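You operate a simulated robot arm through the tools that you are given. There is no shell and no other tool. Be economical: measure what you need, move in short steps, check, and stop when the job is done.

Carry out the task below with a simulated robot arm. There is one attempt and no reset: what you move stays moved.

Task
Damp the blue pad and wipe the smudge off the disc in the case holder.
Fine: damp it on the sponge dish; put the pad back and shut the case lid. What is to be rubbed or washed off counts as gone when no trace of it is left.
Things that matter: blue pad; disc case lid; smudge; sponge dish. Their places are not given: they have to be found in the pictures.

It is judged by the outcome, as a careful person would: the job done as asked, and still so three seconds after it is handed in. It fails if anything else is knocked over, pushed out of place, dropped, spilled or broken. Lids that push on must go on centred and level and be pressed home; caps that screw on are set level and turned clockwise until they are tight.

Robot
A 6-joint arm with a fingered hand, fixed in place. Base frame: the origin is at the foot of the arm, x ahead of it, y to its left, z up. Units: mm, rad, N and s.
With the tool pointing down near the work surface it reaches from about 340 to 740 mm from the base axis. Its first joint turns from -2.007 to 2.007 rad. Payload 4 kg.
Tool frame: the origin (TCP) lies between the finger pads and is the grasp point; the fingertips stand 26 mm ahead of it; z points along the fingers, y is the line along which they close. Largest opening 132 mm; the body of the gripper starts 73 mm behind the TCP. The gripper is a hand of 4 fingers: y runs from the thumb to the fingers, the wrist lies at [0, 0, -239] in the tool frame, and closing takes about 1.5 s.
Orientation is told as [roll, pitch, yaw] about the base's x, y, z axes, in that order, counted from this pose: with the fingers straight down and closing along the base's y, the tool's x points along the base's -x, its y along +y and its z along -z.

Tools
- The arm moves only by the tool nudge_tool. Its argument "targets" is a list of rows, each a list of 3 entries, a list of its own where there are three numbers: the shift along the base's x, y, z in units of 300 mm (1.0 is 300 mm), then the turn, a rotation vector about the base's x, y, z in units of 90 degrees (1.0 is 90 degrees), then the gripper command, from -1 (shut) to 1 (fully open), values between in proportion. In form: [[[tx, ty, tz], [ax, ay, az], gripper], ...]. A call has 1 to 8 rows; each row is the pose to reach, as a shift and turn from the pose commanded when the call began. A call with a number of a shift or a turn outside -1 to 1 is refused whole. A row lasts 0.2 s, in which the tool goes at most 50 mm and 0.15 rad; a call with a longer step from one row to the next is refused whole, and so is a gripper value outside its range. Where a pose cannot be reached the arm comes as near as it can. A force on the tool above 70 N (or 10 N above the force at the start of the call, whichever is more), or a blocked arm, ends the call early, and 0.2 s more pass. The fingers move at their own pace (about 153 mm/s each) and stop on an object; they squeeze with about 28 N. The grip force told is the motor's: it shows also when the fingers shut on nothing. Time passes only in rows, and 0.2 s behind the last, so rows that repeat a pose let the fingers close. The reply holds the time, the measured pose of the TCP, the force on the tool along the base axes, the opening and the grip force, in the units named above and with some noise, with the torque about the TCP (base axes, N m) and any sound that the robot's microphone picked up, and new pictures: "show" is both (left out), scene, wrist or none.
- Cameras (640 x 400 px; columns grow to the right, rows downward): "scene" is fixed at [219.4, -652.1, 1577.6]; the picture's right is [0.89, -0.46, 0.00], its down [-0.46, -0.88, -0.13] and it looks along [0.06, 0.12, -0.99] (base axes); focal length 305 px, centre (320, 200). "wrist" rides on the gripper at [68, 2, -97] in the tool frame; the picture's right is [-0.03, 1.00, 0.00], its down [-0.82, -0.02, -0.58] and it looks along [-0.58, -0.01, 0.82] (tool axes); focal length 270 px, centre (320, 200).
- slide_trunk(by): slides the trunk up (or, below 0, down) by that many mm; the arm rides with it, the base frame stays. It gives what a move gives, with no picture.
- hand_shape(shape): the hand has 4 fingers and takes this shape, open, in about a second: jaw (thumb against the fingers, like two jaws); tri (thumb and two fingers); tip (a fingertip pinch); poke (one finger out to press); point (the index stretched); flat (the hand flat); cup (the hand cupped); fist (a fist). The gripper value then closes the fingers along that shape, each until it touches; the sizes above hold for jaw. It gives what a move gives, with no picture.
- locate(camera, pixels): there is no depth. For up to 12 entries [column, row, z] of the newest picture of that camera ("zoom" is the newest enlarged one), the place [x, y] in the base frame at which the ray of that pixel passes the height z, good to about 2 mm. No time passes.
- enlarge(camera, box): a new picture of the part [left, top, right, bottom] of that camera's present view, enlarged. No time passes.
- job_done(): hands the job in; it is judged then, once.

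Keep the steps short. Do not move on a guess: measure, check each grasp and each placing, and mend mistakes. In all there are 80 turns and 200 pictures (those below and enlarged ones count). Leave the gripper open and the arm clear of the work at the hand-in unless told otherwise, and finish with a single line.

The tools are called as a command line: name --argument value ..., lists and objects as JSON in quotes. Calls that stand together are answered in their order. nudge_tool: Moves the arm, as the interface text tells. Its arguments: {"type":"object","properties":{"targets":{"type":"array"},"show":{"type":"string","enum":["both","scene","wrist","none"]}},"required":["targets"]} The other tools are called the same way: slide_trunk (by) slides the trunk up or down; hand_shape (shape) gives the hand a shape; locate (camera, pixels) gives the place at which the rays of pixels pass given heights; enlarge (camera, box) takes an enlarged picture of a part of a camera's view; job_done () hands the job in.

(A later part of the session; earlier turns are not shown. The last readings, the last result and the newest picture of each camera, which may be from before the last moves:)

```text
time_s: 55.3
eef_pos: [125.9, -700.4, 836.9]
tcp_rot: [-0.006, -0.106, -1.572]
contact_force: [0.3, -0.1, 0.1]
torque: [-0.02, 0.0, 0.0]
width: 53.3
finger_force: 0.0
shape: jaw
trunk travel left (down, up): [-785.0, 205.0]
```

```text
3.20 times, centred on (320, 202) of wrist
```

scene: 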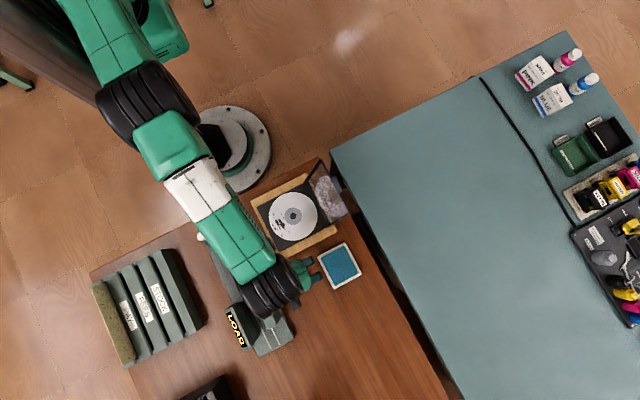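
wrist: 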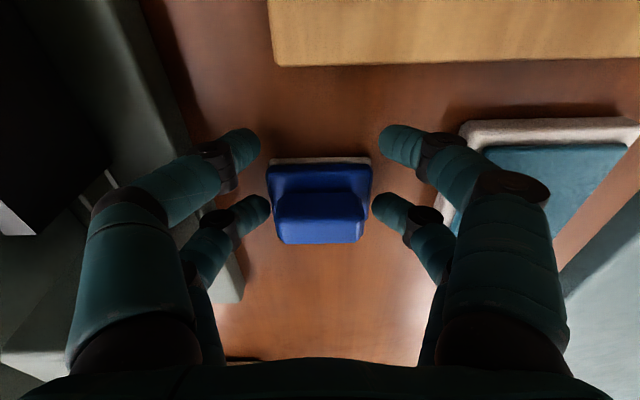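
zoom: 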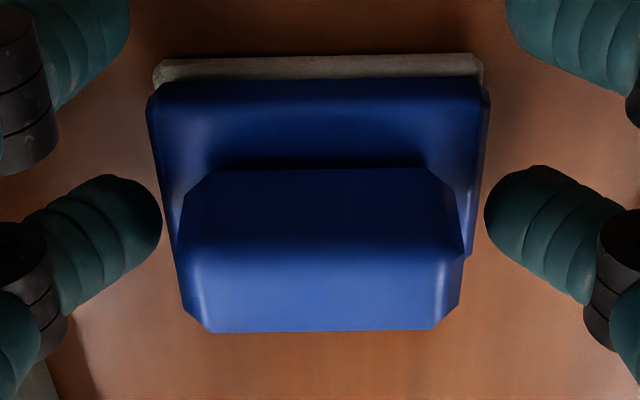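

Tips flank the handle; I'll shift 3 mm outward in −y and close.

nudge_tool --targets '[[[0, -0.01, -0.003], [0, 0, 0], -0.25], [[0, -0.01, -0.003], [0, 0, 0], -0.4], [[0, -0.01, -0.003], [0, 0, 0], -0.55], [[0, -0.01, -0.003], [0, 0, 0], -0.75], [[0, -0.01, -0.003], [0, 0, 0], -1], [[0, -0.01, -0.003], [0, 0, 0], -1], [[0, -0.01, -0.003], [0, 0, 0], -1]]' --show "wrist"

enlarge --camera "wrist" --box '[220, 140, 420, 265]'

```text
time_s: 56.9
eef_pos: [124.9, -701.9, 838.9]
tcp_rot: [-0.006, -0.11, -1.573]
contact_force: [0.8, -5.0, 9.5]
torque: [-0.34, -0.02, 0.0]
width: 6.2
finger_force: 28.6
shape: jaw
trunk travel left (down, up): [-785.0, 205.0]
```

wrist: 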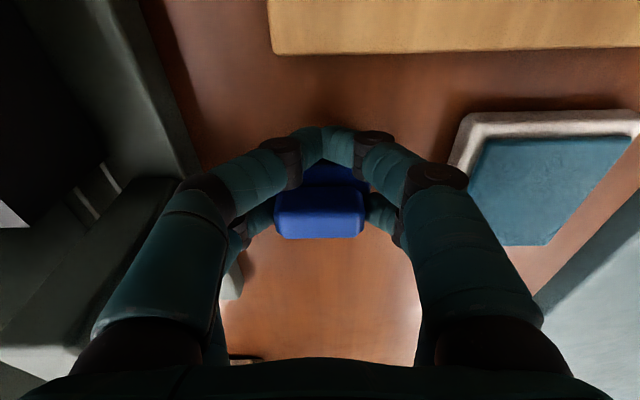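

```text
3.20 times, centred on (320, 202) of wrist
```

zoom: 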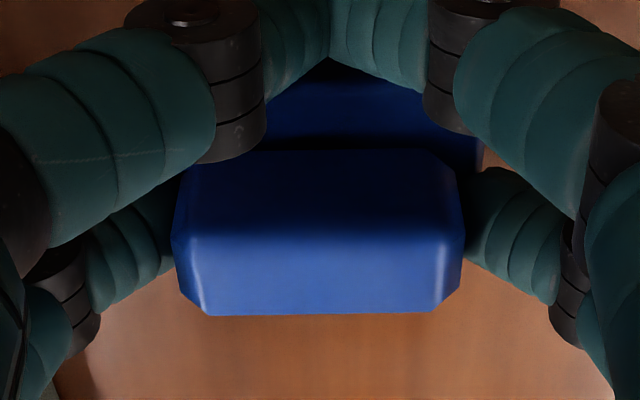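

The outer pair grips the handle ends. I'll lift 30 mm and check.

nudge_tool --targets '[[[0, 0, 0.03], [0, 0, 0], -1], [[0, 0, 0.08], [0, 0, 0], -1], [[0, 0.01, 0.15], [0, 0, 0], -1], [[0, 0.01, 0.15], [0, 0, 0], -1]]' --show "both"

enlarge --camera "wrist" --box '[220, 110, 420, 265]'

enlarge --camera "scene" --box '[260, 230, 360, 310]'

```text
time_s: 57.9
eef_pos: [125.7, -698.9, 882.0]
tcp_rot: [-0.005, -0.108, -1.572]
contact_force: [0.8, 1.1, -0.5]
torque: [0.02, -0.04, -0.01]
width: 6.2
finger_force: 27.5
shape: jaw
trunk travel left (down, up): [-785.0, 205.0]
```

scene: 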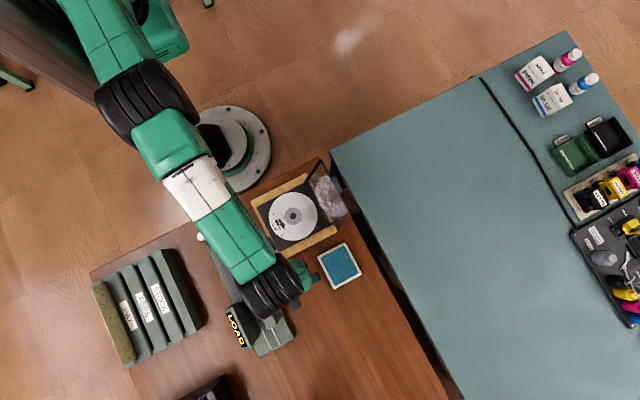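
wrist: 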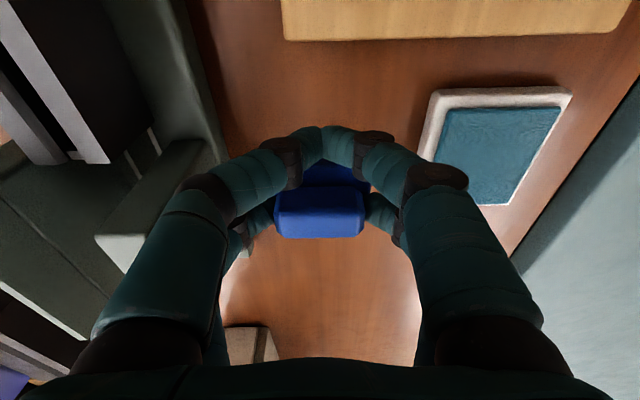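

```text
2.58 times, centred on (320, 188) of wrist
```

zoom: 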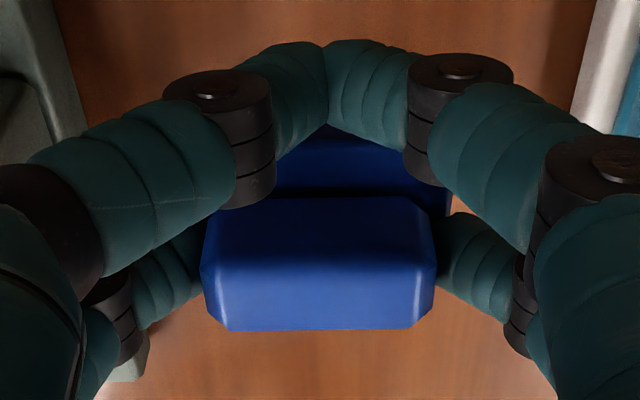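

```text
5.00 times, centred on (310, 270) of scene
```

zoom: 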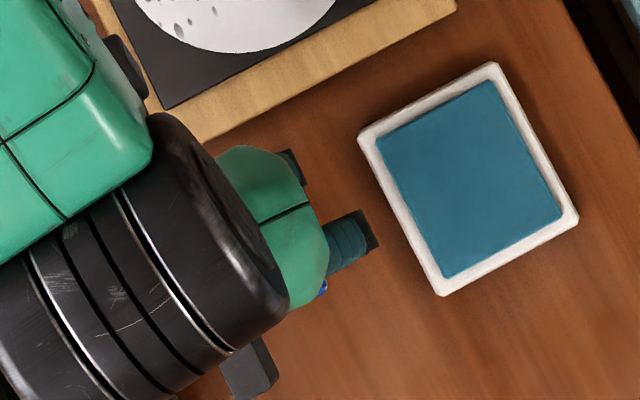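

Pad in hand. Next I'll locate the sponge area precisely.

locate --camera "zoom" --pixels '[[377, 141, 808], [492, 80, 808], [562, 212, 808], [447, 278, 808], [358, 132, 808], [496, 62, 808], [578, 218, 808], [443, 295, 808]]'

locate --camera "wrist" --pixels '[[446, 107, 808], [562, 106, 808], [513, 203, 808], [428, 161, 808]]'

```text
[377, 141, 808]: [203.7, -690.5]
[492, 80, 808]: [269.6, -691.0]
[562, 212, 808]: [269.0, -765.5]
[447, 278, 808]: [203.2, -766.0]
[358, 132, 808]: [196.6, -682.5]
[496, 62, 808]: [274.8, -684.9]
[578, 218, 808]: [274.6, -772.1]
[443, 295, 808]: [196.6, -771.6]
```

```text
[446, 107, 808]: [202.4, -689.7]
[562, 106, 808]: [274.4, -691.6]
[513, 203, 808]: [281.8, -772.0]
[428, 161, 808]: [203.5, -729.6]
```

The sponge spans x 203–269, y −690…−766. I'll carry the pad over it (pad centre ≈ (233,−716)) with the tilt increased to 12° for reach.

nudge_tool --targets '[[[0.0, 0, 0.07], [0, 0, 0], -1], [[0.12, 0.005, 0.09], [-0.03, 0, 0], -1], [[0.24, 0.01, 0.09], [-0.067, 0, 0], -1], [[0.358, 0.01, 0.09], [-0.067, 0, 0], -1], [[0.358, 0.01, 0.05], [-0.067, 0, 0], -1], [[0.358, 0.01, 0.02], [-0.067, 0, 0], -1]]' --show "both"

enlarge --camera "wrist" --box '[220, 90, 420, 265]'

```text
time_s: 59.3
eef_pos: [232.9, -696.3, 888.0]
tcp_rot: [-0.006, -0.212, -1.571]
contact_force: [0.8, 0.1, -0.4]
torque: [0.03, 0.0, 0.0]
width: 6.1
finger_force: 28.1
shape: jaw
trunk travel left (down, up): [-785.0, 205.0]
```

scene: 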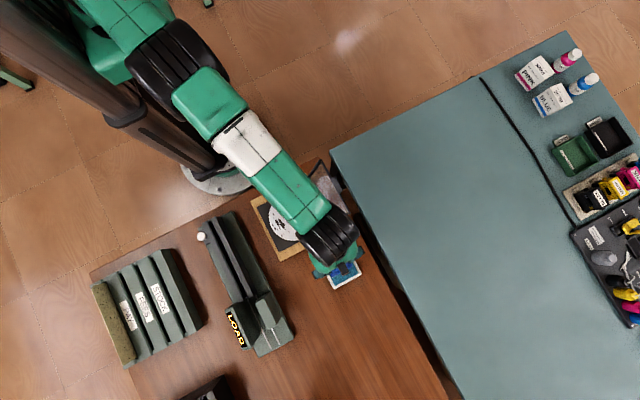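
wrist: 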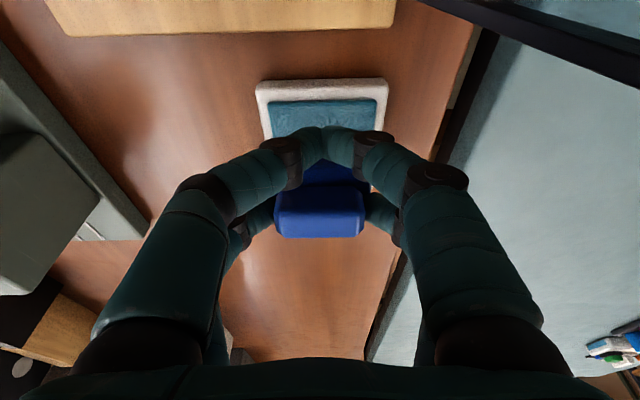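

```text
2.29 times, centred on (320, 178) of wrist
```

zoom: 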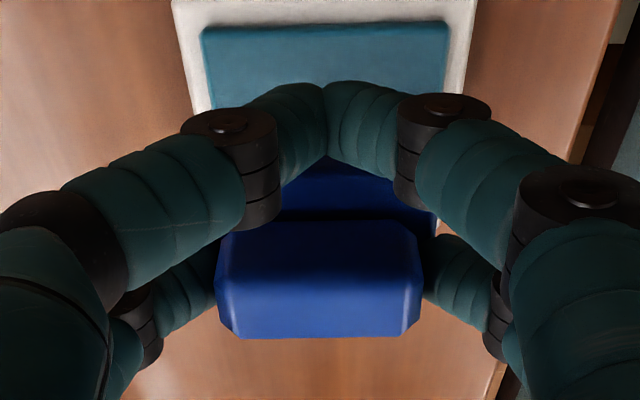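

Pad is over the sponge. Lowering in small steps until it presses.

nudge_tool --targets '[[[0, 0, -0.05], [0, 0, 0], -1], [[0, 0, -0.09], [0, 0, 0], -1], [[0, 0, -0.11], [0, 0, 0], -1], [[0, 0, -0.125], [0, 0, 0], -1], [[0, 0, -0.135], [0, 0, 0], -1], [[0, 0, -0.145], [0, 0, 0], -1]]' --show "wrist"

```text
time_s: 60.7
eef_pos: [233.5, -695.7, 854.2]
tcp_rot: [0.001, -0.229, -1.572]
contact_force: [-0.6, 1.9, 42.3]
torque: [-0.9, 0.12, 0.0]
width: 6.7
finger_force: 28.4
shape: jaw
trunk travel left (down, up): [-785.0, 205.0]
```

wrist: 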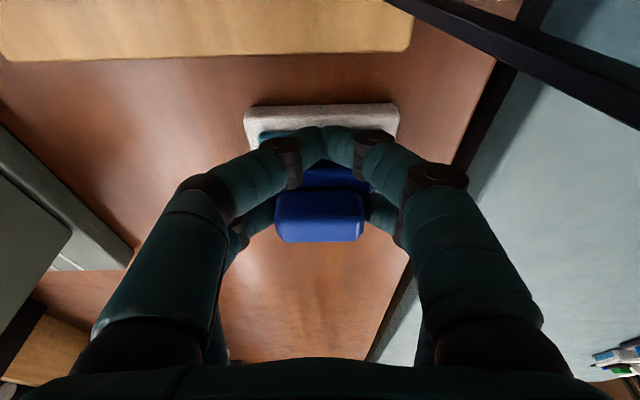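

Pressing 42 N right at the pad centre. I'll ease slightly, rub a few mm and dwell so that it takes up water.

nudge_tool --targets '[[[0, 0, 0.006], [0, 0, 0], -1], [[0.01, 0, 0.006], [0, 0, 0], -1], [[-0.01, 0, 0.006], [0, 0, 0], -1], [[0, 0, 0.006], [0, 0, 0], -1], [[0, 0, 0.003], [0, 0, 0], -1], [[0, 0, 0.003], [0, 0, 0], -1], [[0, 0, 0.003], [0, 0, 0], -1]]' --show "none"

nudge_tool --targets '[[[0, 0, 0.06], [0, 0, 0], -1], [[0, 0, 0.14], [0, 0, 0], -1], [[0, 0.05, 0.2], [0, 0, 0], -1], [[0, 0.05, 0.2], [0, 0, 0], -1]]' --show "both"

enlarge --camera "wrist" --box '[220, 90, 420, 265]'

```text
time_s: 62.3
eef_pos: [233.5, -697.2, 854.4]
tcp_rot: [0.0, -0.228, -1.572]
contact_force: [0.5, -1.6, 38.6]
torque: [-0.87, -0.06, 0.06]
width: 7.0
finger_force: 27.7
shape: jaw
trunk travel left (down, up): [-785.0, 205.0]
```

```text
time_s: 63.3
eef_pos: [234.1, -680.2, 904.9]
tcp_rot: [-0.004, -0.211, -1.571]
contact_force: [0.0, -0.5, -1.5]
torque: [-0.01, 0.01, -0.01]
width: 6.6
finger_force: 27.9
shape: jaw
trunk travel left (down, up): [-785.0, 205.0]
```

scene: 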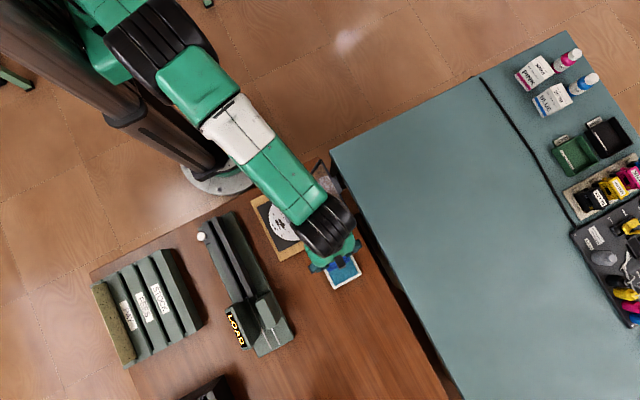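
wrist: 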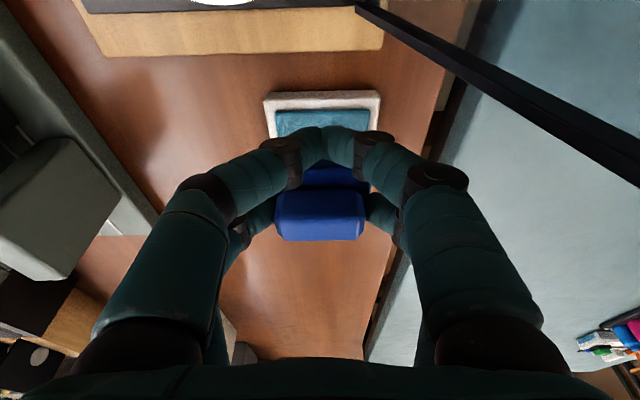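

```text
2.29 times, centred on (320, 178) of wrist
```

zoom: 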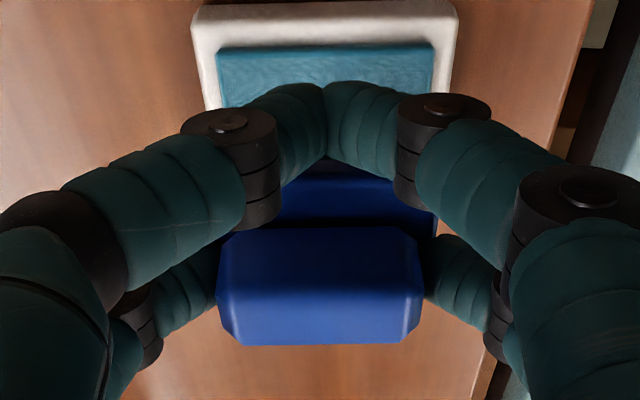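

Now I'll locate the smudge extents on the disc, using the earlier pixel positions.

locate --camera "scene" --pixels '[[273.5, 213.5, 820], [281, 214, 820], [283.7, 217.5, 820], [272.5, 225, 820], [275, 229.5, 820], [282, 237, 820], [289.2, 232.5, 820], [284.1, 235, 820], [278.1, 235.5, 820], [293, 216.3, 820], [269.2, 215.6, 820], [300, 240, 820]]'

enlarge --camera "scene" --box '[245, 185, 325, 265]'

```text
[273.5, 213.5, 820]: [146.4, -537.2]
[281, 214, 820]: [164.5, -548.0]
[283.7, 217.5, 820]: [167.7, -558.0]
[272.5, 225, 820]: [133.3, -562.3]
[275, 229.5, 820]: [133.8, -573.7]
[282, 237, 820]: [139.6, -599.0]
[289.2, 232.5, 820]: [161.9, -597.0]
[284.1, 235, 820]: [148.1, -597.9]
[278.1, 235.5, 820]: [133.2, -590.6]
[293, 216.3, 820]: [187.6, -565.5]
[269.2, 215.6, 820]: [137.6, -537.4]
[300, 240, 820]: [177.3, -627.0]
```

```text
5.00 times, centred on (285, 225) of scene
```

zoom: 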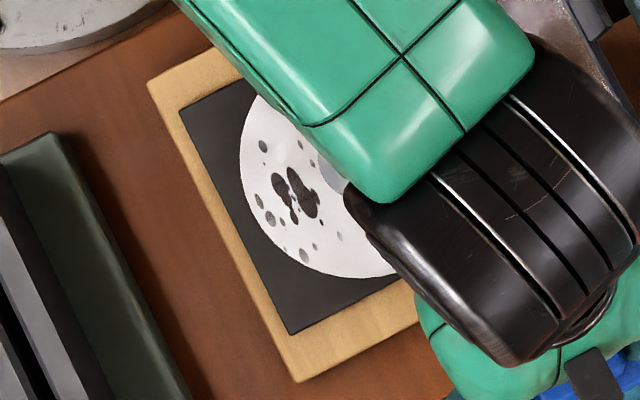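

The smudge covers x 130–170, y −535…−602. The pad (56 wide in x) at x≈150 covers that, so I'll sweep along y. I'm keeping the 12° tilt since the pad settled flat with it. Moving above the disc.

nudge_tool --targets '[[[-0.05, 0.1, 0.03], [0, 0, 0], -1], [[-0.11, 0.2, 0.03], [0, 0, 0], -1], [[-0.18, 0.31, 0.03], [0, 0, 0], -1], [[-0.25, 0.41, 0.03], [0, 0, 0], -1], [[-0.28, 0.45, 0.0], [0, 0, 0], -1], [[-0.28, 0.45, -0.05], [0, 0, 0], -1]]' --show "both"

enlarge --camera "wrist" --box '[200, 80, 440, 260]'

```text
time_s: 64.7
eef_pos: [149.1, -546.3, 889.4]
tcp_rot: [-0.005, -0.212, -1.57]
contact_force: [-0.5, 0.4, -1.0]
torque: [0.07, 0.01, 0.02]
width: 6.3
finger_force: 27.9
shape: jaw
trunk travel left (down, up): [-785.0, 205.0]
```

scene: 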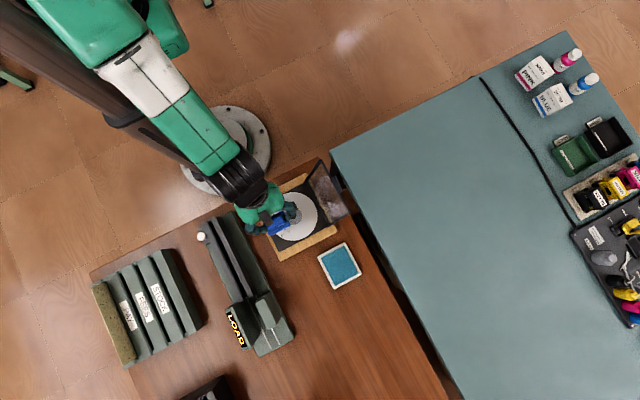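
wrist: 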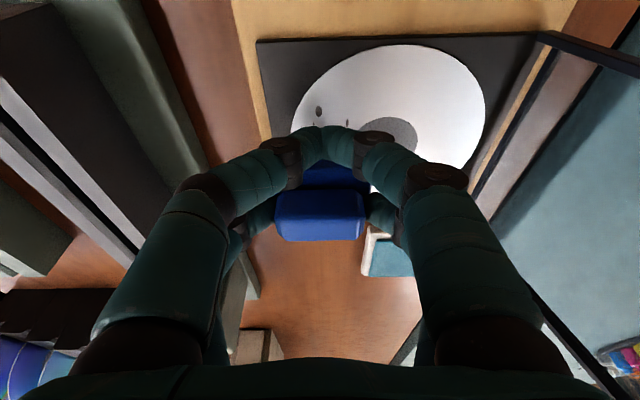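

```text
2.22 times, centred on (320, 170) of wrist
```

zoom: 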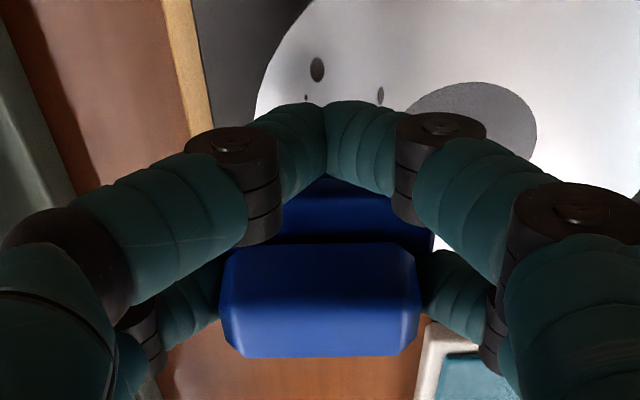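

Lowering onto the disc gently.

nudge_tool --targets '[[[0, 0, -0.04], [0, 0, 0], -1], [[0, 0, -0.06], [0, 0, 0], -1], [[0, 0, -0.07], [0, 0, 0], -1], [[0, 0, -0.08], [0, 0, 0], -1]]' --show "none"

```text
time_s: 65.7
eef_pos: [149.5, -546.4, 865.9]
tcp_rot: [-0.006, -0.212, -1.571]
contact_force: [0.6, -0.4, -0.3]
torque: [0.08, -0.01, 0.0]
width: 6.2
finger_force: 27.5
shape: jaw
trunk travel left (down, up): [-785.0, 205.0]
```

nudge_tool --targets '[[[0, 0, -0.007], [0, 0, 0], -1], [[0, 0, -0.013], [0, 0, 0], -1], [[0, 0, -0.02], [0, 0, 0], -1]]' --show "none"

```text
time_s: 66.5
eef_pos: [150.3, -546.6, 862.7]
tcp_rot: [-0.003, -0.218, -1.572]
contact_force: [-0.4, 1.8, 19.3]
torque: [-0.3, -0.11, 0.04]
width: 6.2
finger_force: 27.9
shape: jaw
trunk travel left (down, up): [-785.0, 205.0]
```

Contact at 19 N. Sweeping along y in ~10 mm steps.

nudge_tool --targets '[[[0, -0.03, 0], [0, 0, 0], -1], [[0, -0.06, 0], [0, 0, 0], -1], [[0, -0.09, 0], [0, 0, 0], -1], [[0, -0.12, 0], [0, 0, 0], -1], [[0, -0.08, 0], [0, 0, 0], -1], [[0, -0.04, 0], [0, 0, 0], -1], [[0, 0, 0], [0, 0, 0], -1]]' --show "both"

enlarge --camera "wrist" --box '[200, 20, 520, 260]'

```text
time_s: 68.1
eef_pos: [149.9, -546.1, 862.5]
tcp_rot: [-0.004, -0.218, -1.572]
contact_force: [-0.3, -9.9, 26.7]
torque: [-0.83, 0.1, 0.05]
width: 6.2
finger_force: 27.4
shape: jaw
trunk travel left (down, up): [-785.0, 205.0]
```

scene: 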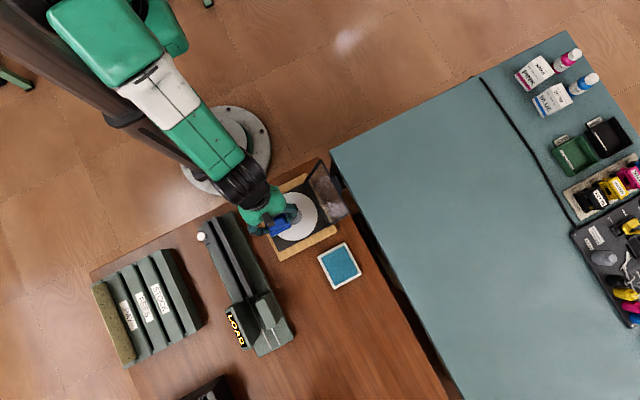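
wrist: 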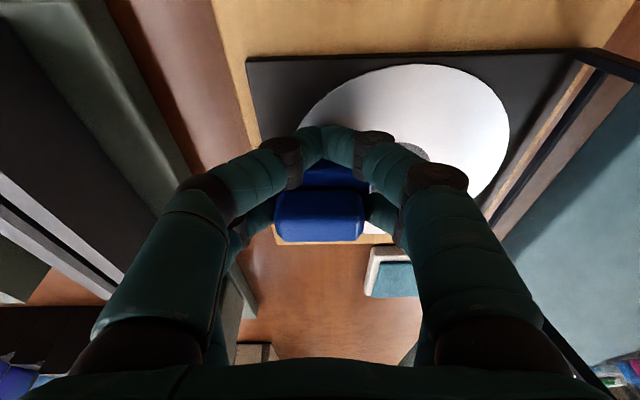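

```text
1.67 times, centred on (360, 140) of wrist
```

zoom: 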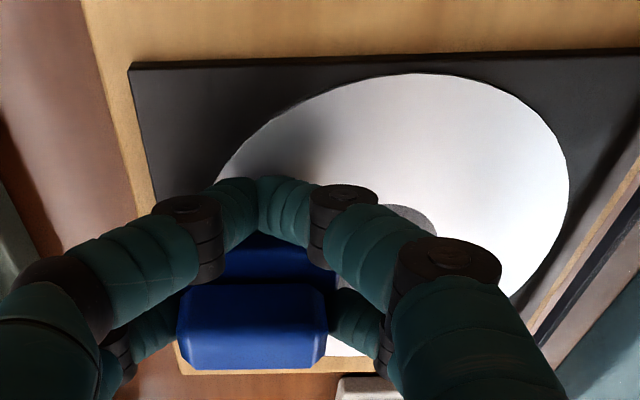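

Spots are vanishing. More passes, including towards +y.

nudge_tool --targets '[[[0, 0.04, 0], [0, 0, 0], -1], [[0, 0.08, 0], [0, 0, 0], -1], [[0, 0.1, 0], [0, 0, 0], -1], [[0, 0.06, 0], [0, 0, 0], -1], [[0, 0.02, 0], [0, 0, 0], -1], [[0, -0.03, 0], [0, 0, 0], -1], [[0, -0.08, 0], [0, 0, 0], -1], [[0, -0.12, 0], [0, 0, 0], -1]]' --show "none"

nudge_tool --targets '[[[0.015, 0.04, 0], [0, 0, 0], -1], [[0.015, 0.08, 0], [0, 0, 0], -1], [[0.015, 0.12, 0], [0, 0, 0], -1], [[-0.015, 0.12, 0], [0, 0, 0], -1], [[-0.015, 0.08, 0], [0, 0, 0], -1], [[-0.015, 0.04, 0], [0, 0, 0], -1], [[-0.015, 0.0, 0], [0, 0, 0], -1]]' --show "none"

nudge_tool --targets '[[[0, 0, 0.05], [0, 0, 0], -1], [[0, 0, 0.15], [0, 0, 0], -1], [[0.1, -0.12, 0.24], [0, 0, 0], -1], [[0.1, -0.27, 0.3], [0, 0, 0], -1], [[0.1, -0.4, 0.3], [0, 0, 0], -1]]' --show "both"

enlarge --camera "scene" --box '[245, 185, 325, 255]'

```text
time_s: 69.9
eef_pos: [149.7, -580.2, 862.6]
tcp_rot: [-0.004, -0.216, -1.572]
contact_force: [-0.6, 8.5, 24.1]
torque: [-0.34, -0.02, 0.02]
width: 6.7
finger_force: 28.3
shape: jaw
trunk travel left (down, up): [-785.0, 205.0]
```

```text
time_s: 71.5
eef_pos: [144.7, -579.9, 862.5]
tcp_rot: [-0.004, -0.215, -1.572]
contact_force: [-0.9, 9.8, 25.1]
torque: [-0.28, -0.19, 0.07]
width: 6.9
finger_force: 28.6
shape: jaw
trunk travel left (down, up): [-785.0, 205.0]
```

```text
refused: row 3 steps farther than a row can; nothing moved
```

```text
5.71 times, centred on (285, 220) of scene
```

zoom: 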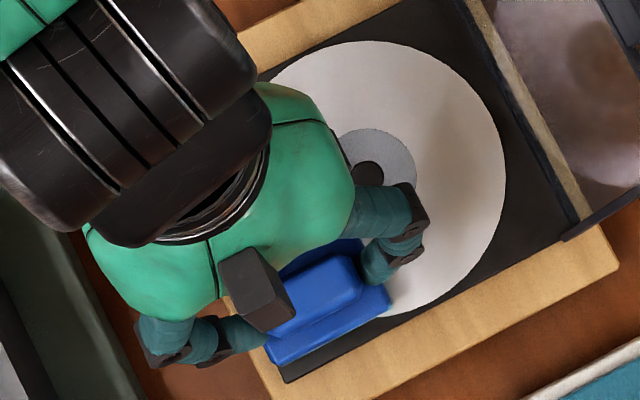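

Lift off and step back to inspect the disc.

nudge_tool --targets '[[[0, 0, 0.05], [0, 0, 0], -1], [[0, 0, 0.15], [0, 0, 0], -1], [[0.03, -0.1, 0.22], [0, 0, 0], -1], [[0.06, -0.2, 0.22], [0, 0, 0], -1], [[0.08, -0.32, 0.22], [0, 0, 0], -1]]' --show "both"

enlarge --camera "scene" --box '[245, 185, 325, 255]'

enlarge --camera "wrist" --box '[200, 0, 520, 180]'

```text
time_s: 72.7
eef_pos: [168.9, -679.2, 925.6]
tcp_rot: [-0.005, -0.21, -1.571]
contact_force: [0.5, 0.6, -0.1]
torque: [0.03, 0.04, 0.01]
width: 5.8
finger_force: 28.0
shape: jaw
trunk travel left (down, up): [-785.0, 205.0]
```

scene: 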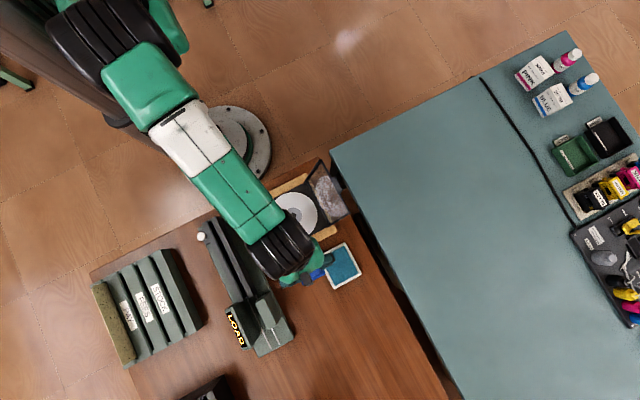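
wrist: 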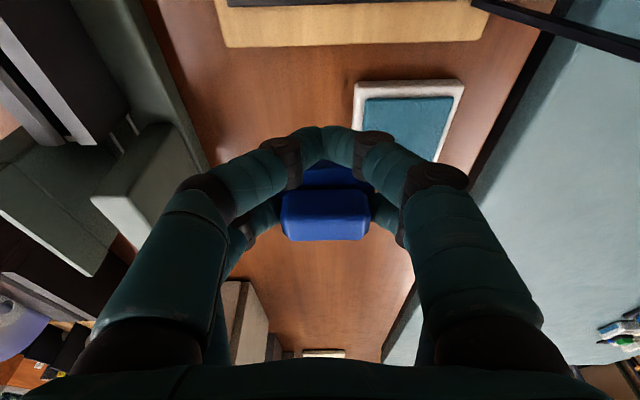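

```text
5.71 times, centred on (285, 220) of scene
```

zoom: 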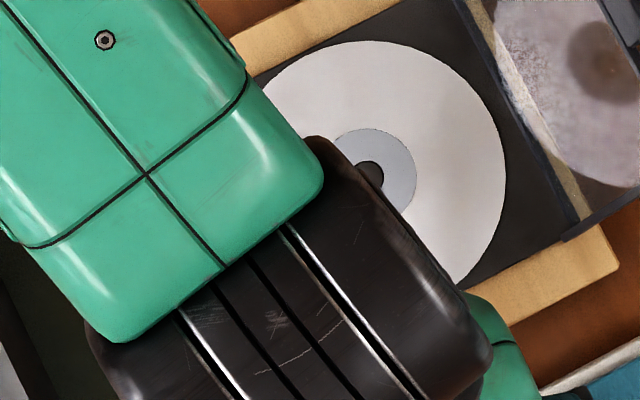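

```text
2.00 times, centred on (360, 90) of wrist
```

zoom: 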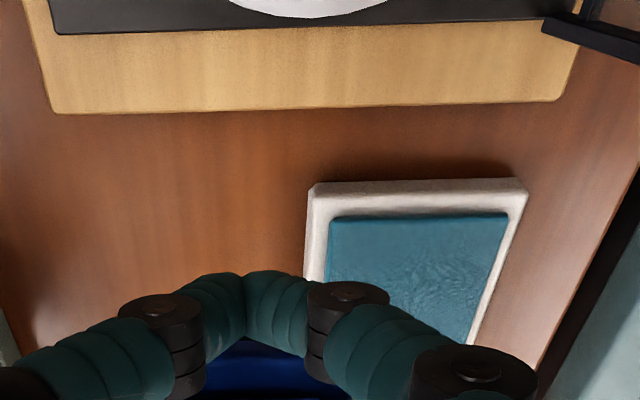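

The arm hides the smudge area, so I'll move to x≈238 where it was visible before.

nudge_tool --targets '[[[0.1, 0, 0], [0, 0, 0], -1], [[0.2, 0, 0], [0, 0, 0], -1], [[0.24, 0, 0], [0, 0, 0], -1]]' --show "scene"

enlarge --camera "scene" --box '[255, 195, 305, 245]'

```text
time_s: 73.5
eef_pos: [240.6, -678.0, 925.1]
tcp_rot: [-0.006, -0.211, -1.573]
contact_force: [-0.4, -0.1, -0.7]
torque: [-0.01, -0.01, 0.04]
width: 6.1
finger_force: 28.3
shape: jaw
trunk travel left (down, up): [-785.0, 205.0]
```

scene: 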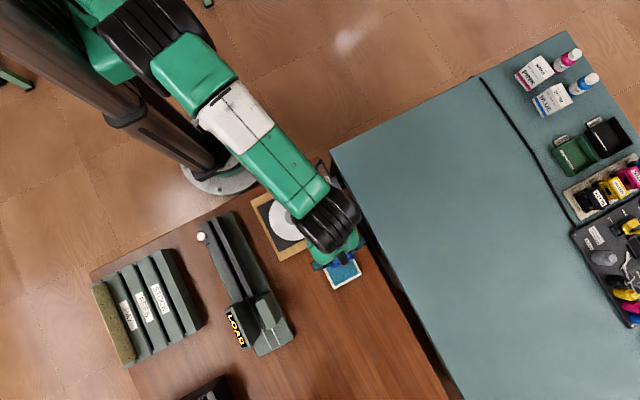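

```text
8.00 times, centred on (280, 220) of scene
```

zoom: 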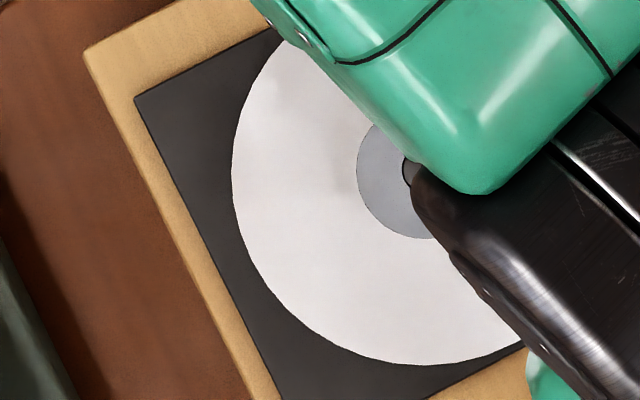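

The disc is clean. Next, the pad goes back to its spot at (125,−721): TCP (125.3,−700.5), first high.

nudge_tool --targets '[[[-0.12, -0.02, 0], [0, 0, 0], -1], [[-0.25, -0.05, 0], [0, 0, 0], -1], [[-0.384, -0.075, 0], [0, 0, 0], -1], [[-0.384, -0.075, -0.12], [0, 0, 0], -1], [[-0.384, -0.075, -0.22], [0, 0, 0], -1], [[-0.384, -0.075, -0.22], [0, 0, 0], -1]]' --show "wrist"

nudge_tool --targets '[[[0, 0, -0.03], [0, 0, 0], -1], [[0, 0, -0.05], [0, 0, 0], -1], [[0, 0, -0.065], [0, 0, 0], -1], [[0, 0, -0.075], [0, 0, 0], -1]]' --show "none"

```text
time_s: 74.9
eef_pos: [124.8, -699.8, 860.1]
tcp_rot: [-0.005, -0.213, -1.57]
contact_force: [0.0, -0.3, -0.6]
torque: [-0.02, -0.01, 0.0]
width: 5.8
finger_force: 27.8
shape: jaw
trunk travel left (down, up): [-785.0, 205.0]
```

wrist: 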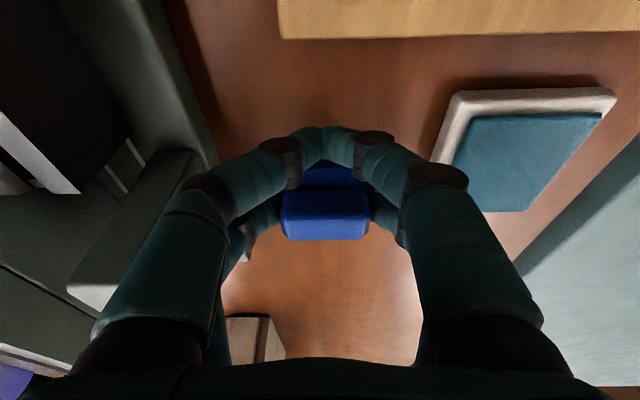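

```text
time_s: 75.9
eef_pos: [125.1, -700.2, 835.3]
tcp_rot: [-0.005, -0.212, -1.57]
contact_force: [-0.9, -0.5, -0.9]
torque: [0.05, -0.04, -0.06]
width: 6.0
finger_force: 28.0
shape: jaw
trunk travel left (down, up): [-785.0, 205.0]
```

No contact yet at 835. The pad sits ~2 mm farther +x in the grip, so I'll shift −2 mm and lower further.

nudge_tool --targets '[[[-0.007, 0, -0.006], [0, 0, 0], -1], [[-0.007, 0, -0.012], [0, 0, 0], -1], [[-0.007, 0, -0.018], [0, 0, 0], -1]]' --show "wrist"

enlarge --camera "wrist" --box '[220, 110, 420, 265]'

```text
time_s: 76.7
eef_pos: [124.6, -702.2, 835.8]
tcp_rot: [-0.005, -0.22, -1.571]
contact_force: [3.9, 1.8, 18.5]
torque: [-0.3, -0.42, 0.08]
width: 5.9
finger_force: 28.1
shape: jaw
trunk travel left (down, up): [-785.0, 205.0]
```

wrist: 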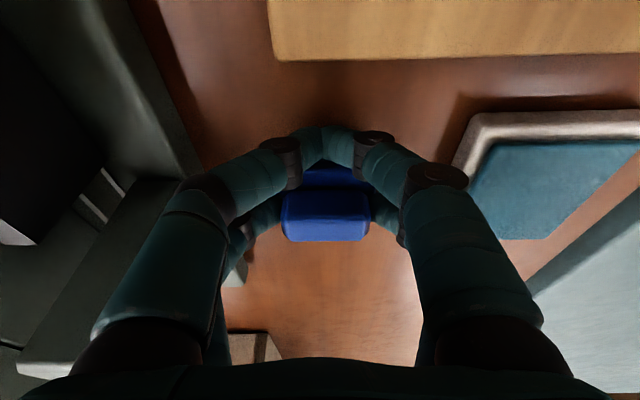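

```text
2.58 times, centred on (320, 188) of wrist
```

zoom: 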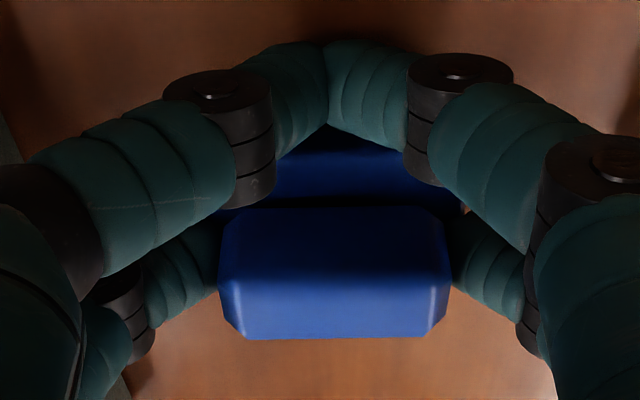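

On the table at 18 N. I'll ease by 2 mm, open, then lift straight up.

nudge_tool --targets '[[[0, 0, 0.006], [0, 0, 0], -1], [[0, 0, 0.006], [0, 0, 0], -0.7], [[0, 0, 0.006], [0, 0, 0], -0.4], [[0, 0, 0.006], [0, 0, 0], -0.2], [[0, 0, 0.006], [0, 0, 0], -0.15]]' --show "none"

nudge_tool --targets '[[[0, 0.0, 0.05], [0, 0, 0], -0.15], [[0, 0, 0.13], [0, 0, 0], -0.15], [[0, 0.05, 0.24], [0, 0, 0], 0], [[0, 0.14, 0.34], [0, 0, 0], 0], [[0, 0.2, 0.45], [0, 0, 0], 0]]' --show "both"

enlarge --camera "wrist" --box '[240, 60, 420, 220]'

```text
time_s: 77.9
eef_pos: [123.2, -699.6, 834.3]
tcp_rot: [-0.006, -0.213, -1.572]
contact_force: [0.0, -4.3, 12.5]
torque: [-0.36, -0.42, -0.12]
width: 55.1
finger_force: 0.0
shape: jaw
trunk travel left (down, up): [-785.0, 205.0]
```

```text
time_s: 79.1
eef_pos: [122.7, -639.4, 968.5]
tcp_rot: [-0.006, -0.212, -1.571]
contact_force: [0.5, 0.5, -0.3]
torque: [0.03, -0.01, -0.02]
width: 65.2
finger_force: 0.0
shape: jaw
trunk travel left (down, up): [-785.0, 205.0]
```

scene: 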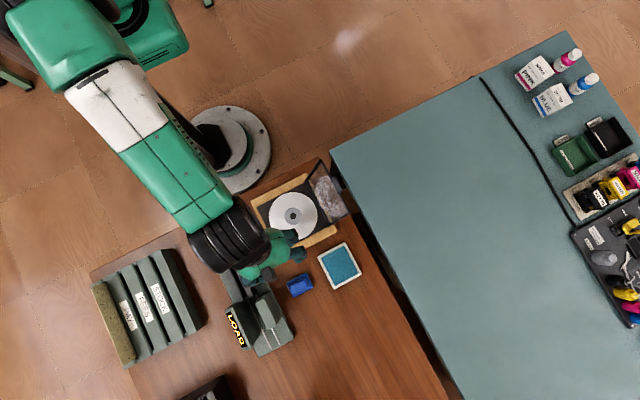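
wrist: 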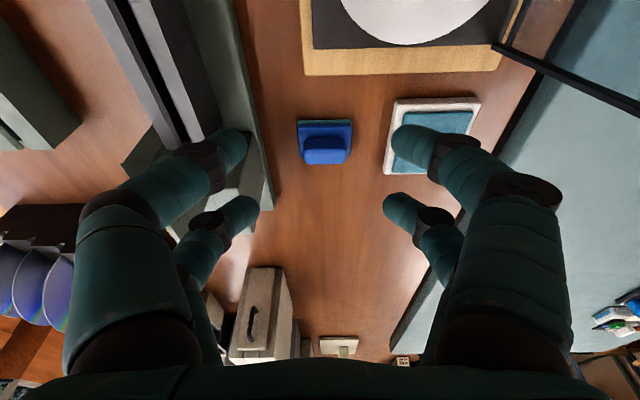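

```text
2.50 times, centred on (330, 140) of wrist
```

zoom: 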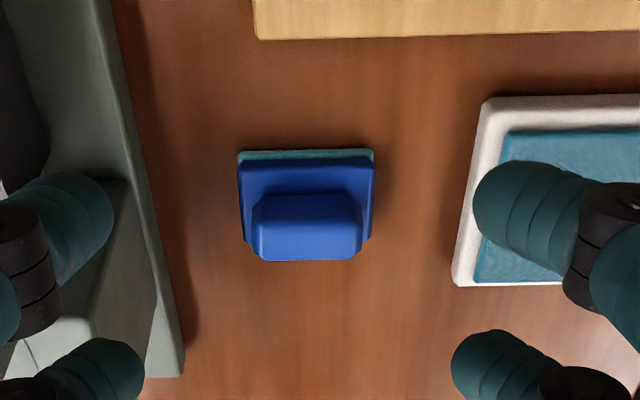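

The pad is down and its felt is teal (damp). I'll compare its place with the original view.

enlarge --camera "scene" --box '[260, 250, 340, 300]'

enlarge --camera "scene" --box '[245, 155, 365, 255]'

```text
8.00 times, centred on (300, 275) of scene
```

zoom: 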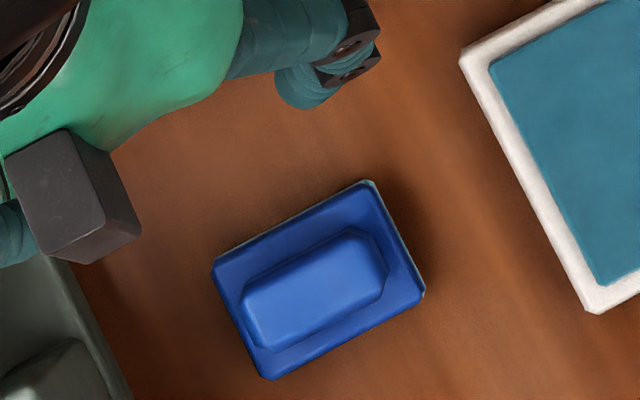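

```text
4.00 times, centred on (305, 205) of scene
```

zoom: 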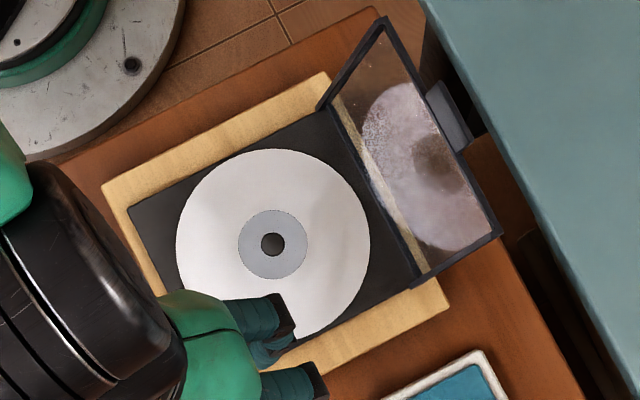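

The pad is within 2 mm of its original place, and the disc is clean. Now the lid: I'll straddle its tab from above at yaw −90°, with fingers on both sides in x. Then I'll carry it over and let the inner finger lower it along the arc. First, rise, level out and move above.

nudge_tool --targets '[[[0, 0.03, 0.15], [0.06, 0, 0], -0.25], [[0.05, 0.07, 0.3], [0.135, 0, 0], -0.25], [[0.18, 0.12, 0.32], [0.135, 0, 0], -0.25], [[0.31, 0.18, 0.32], [0.135, 0, 0], -0.25], [[0.44, 0.24, 0.32], [0.135, 0, 0], -0.25], [[0.56, 0.29, 0.32], [0.135, 0, 0], -0.25], [[0.611, 0.31, 0.32], [0.135, 0, 0], -0.25], [[0.611, 0.31, 0.25], [0.135, 0, 0], -0.25]]' --show "both"

enlarge --camera "wrist" --box '[200, 80, 440, 260]'

```text
time_s: 80.9
eef_pos: [307.0, -548.5, 1042.8]
tcp_rot: [-0.006, -0.001, -1.57]
contact_force: [-0.4, -0.5, -0.5]
torque: [0.01, -0.02, -0.03]
width: 50.1
finger_force: 0.0
shape: jaw
trunk travel left (down, up): [-785.0, 205.0]
```

scene: 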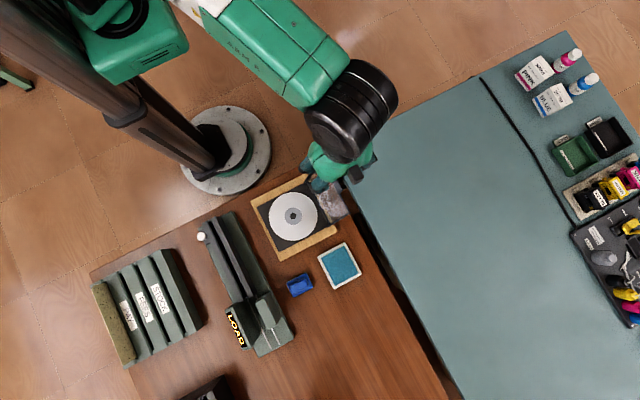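
wrist: 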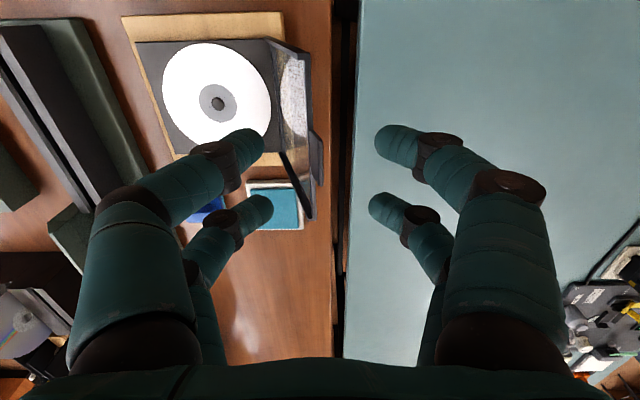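

```text
2.22 times, centred on (320, 170) of wrist
```

zoom: 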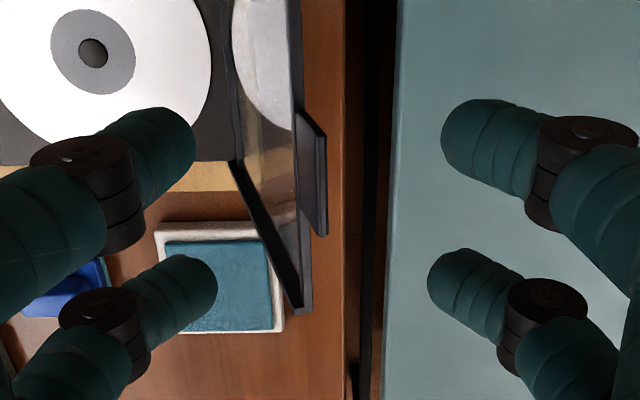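

locate --camera "zoom" --pixels '[[326, 140, 970], [327, 235, 970], [297, 115, 955], [299, 235, 955], [310, 308, 955], [237, 165, 826]]'

```text
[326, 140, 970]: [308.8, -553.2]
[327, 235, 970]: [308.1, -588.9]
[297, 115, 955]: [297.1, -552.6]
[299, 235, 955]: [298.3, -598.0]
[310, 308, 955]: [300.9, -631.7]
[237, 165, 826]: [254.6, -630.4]
```

The tab tops at x≈309, z≈970 as computed. Descending to straddle it.

nudge_tool --targets '[[[0, 0, -0.08], [0, 0, 0], -0.25], [[0, 0, -0.15], [0, 0, 0], -0.25], [[0, 0, -0.215], [0, 0, 0], -0.25], [[0, 0, -0.215], [0, 0, 0], -0.25]]' --show "wrist"

enlarge --camera "wrist" --box '[200, 80, 440, 260]'

```text
time_s: 81.9
eef_pos: [307.9, -548.0, 979.9]
tcp_rot: [-0.005, 0.0, -1.57]
contact_force: [1.2, -0.5, 0.0]
torque: [0.01, 0.01, 0.02]
width: 49.9
finger_force: 0.0
shape: jaw
trunk travel left (down, up): [-785.0, 205.0]
```

wrist: 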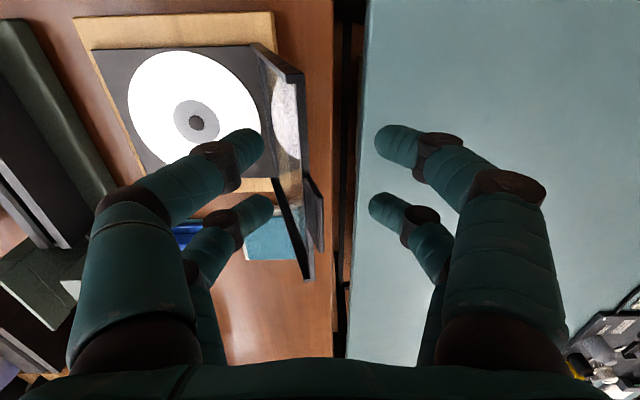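

```text
2.22 times, centred on (320, 170) of wrist
```

zoom: 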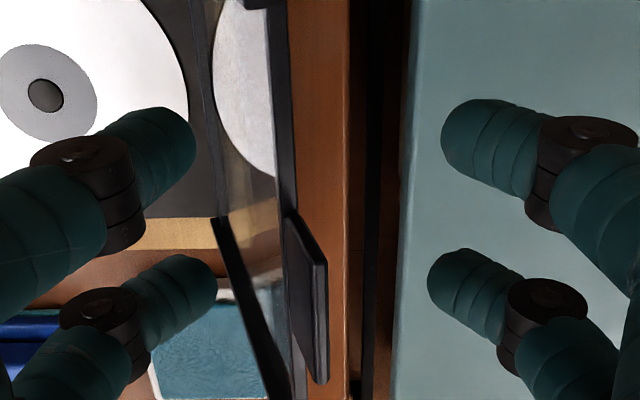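

The fingers straddle the tab. I'll narrow to ~32 mm and carry it over vertical in −x.

nudge_tool --targets '[[[0, 0, 0], [0, 0, 0], -0.5], [[-0.04, 0, 0.005], [0, 0, 0], -0.52], [[-0.09, 0, 0.015], [0, 0, 0], -0.52], [[-0.15, 0, 0.023], [0, 0, 0], -0.52], [[-0.205, 0, 0.023], [0, 0, 0], -0.52], [[-0.205, 0, 0.023], [0, 0, 0], -0.52]]' --show "both"

enlarge --camera "wrist" --box '[200, 80, 440, 260]'

```text
time_s: 83.3
eef_pos: [246.5, -547.8, 987.6]
tcp_rot: [-0.006, 0.0, -1.572]
contact_force: [0.2, -0.9, 0.0]
torque: [-0.01, 0.0, -0.01]
width: 31.9
finger_force: 0.1
shape: jaw
trunk travel left (down, up): [-785.0, 205.0]
```

scene: 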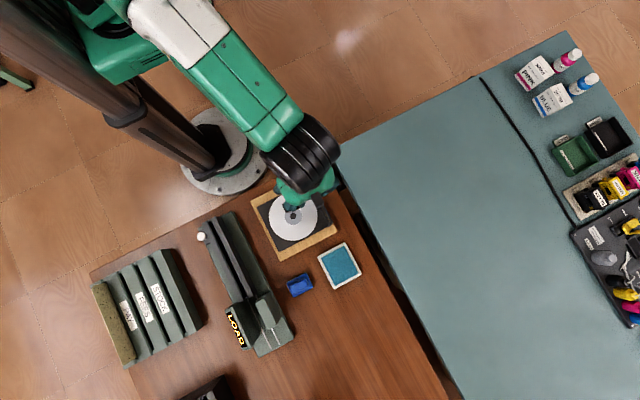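
wrist: 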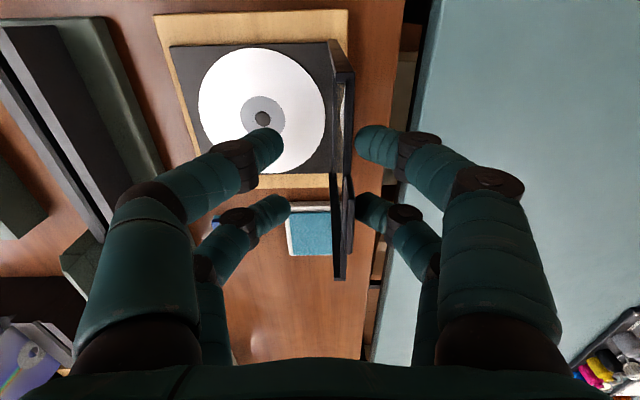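

```text
2.22 times, centred on (320, 170) of wrist
```

zoom: 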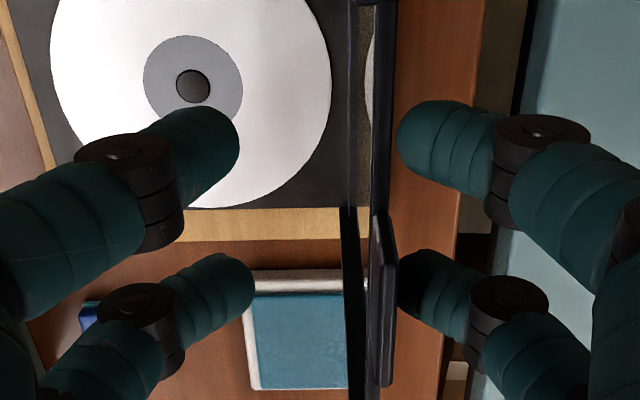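

The outer finger touches the tab and the lid is close to upright. Continue −x so it leans onto the inner finger.

nudge_tool --targets '[[[-0.03, 0, 0], [0, 0, 0], -0.52], [[-0.06, 0, 0], [0, 0, 0], -0.52], [[-0.09, 0, -0.005], [0, 0, 0], -0.52], [[-0.11, 0, -0.015], [0, 0, 0], -0.52], [[-0.11, 0, -0.015], [0, 0, 0], -0.52]]' --show "wrist"

enlarge --camera "wrist" --box '[200, 80, 440, 260]'

```text
time_s: 84.5
eef_pos: [212.4, -549.1, 981.9]
tcp_rot: [-0.006, 0.0, -1.571]
contact_force: [-0.1, 0.6, 0.1]
torque: [-0.01, 0.01, -0.02]
width: 31.8
finger_force: 0.0
shape: jaw
trunk travel left (down, up): [-785.0, 205.0]
```

wrist: 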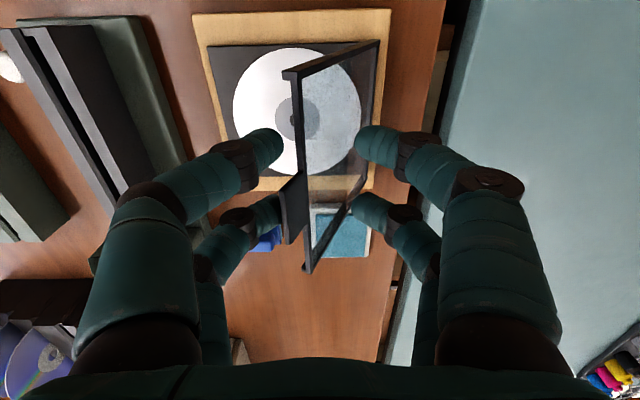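

```text
2.22 times, centred on (320, 170) of wrist
```

zoom: 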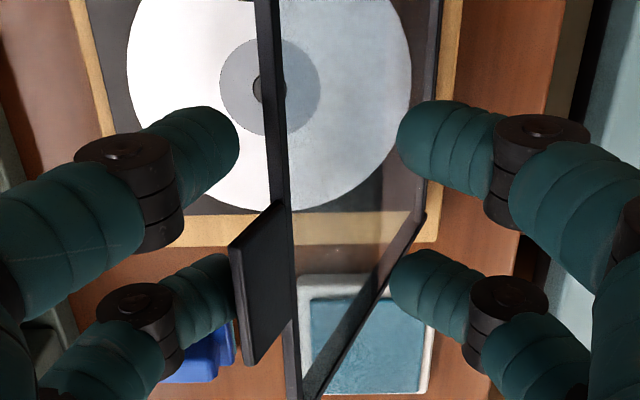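

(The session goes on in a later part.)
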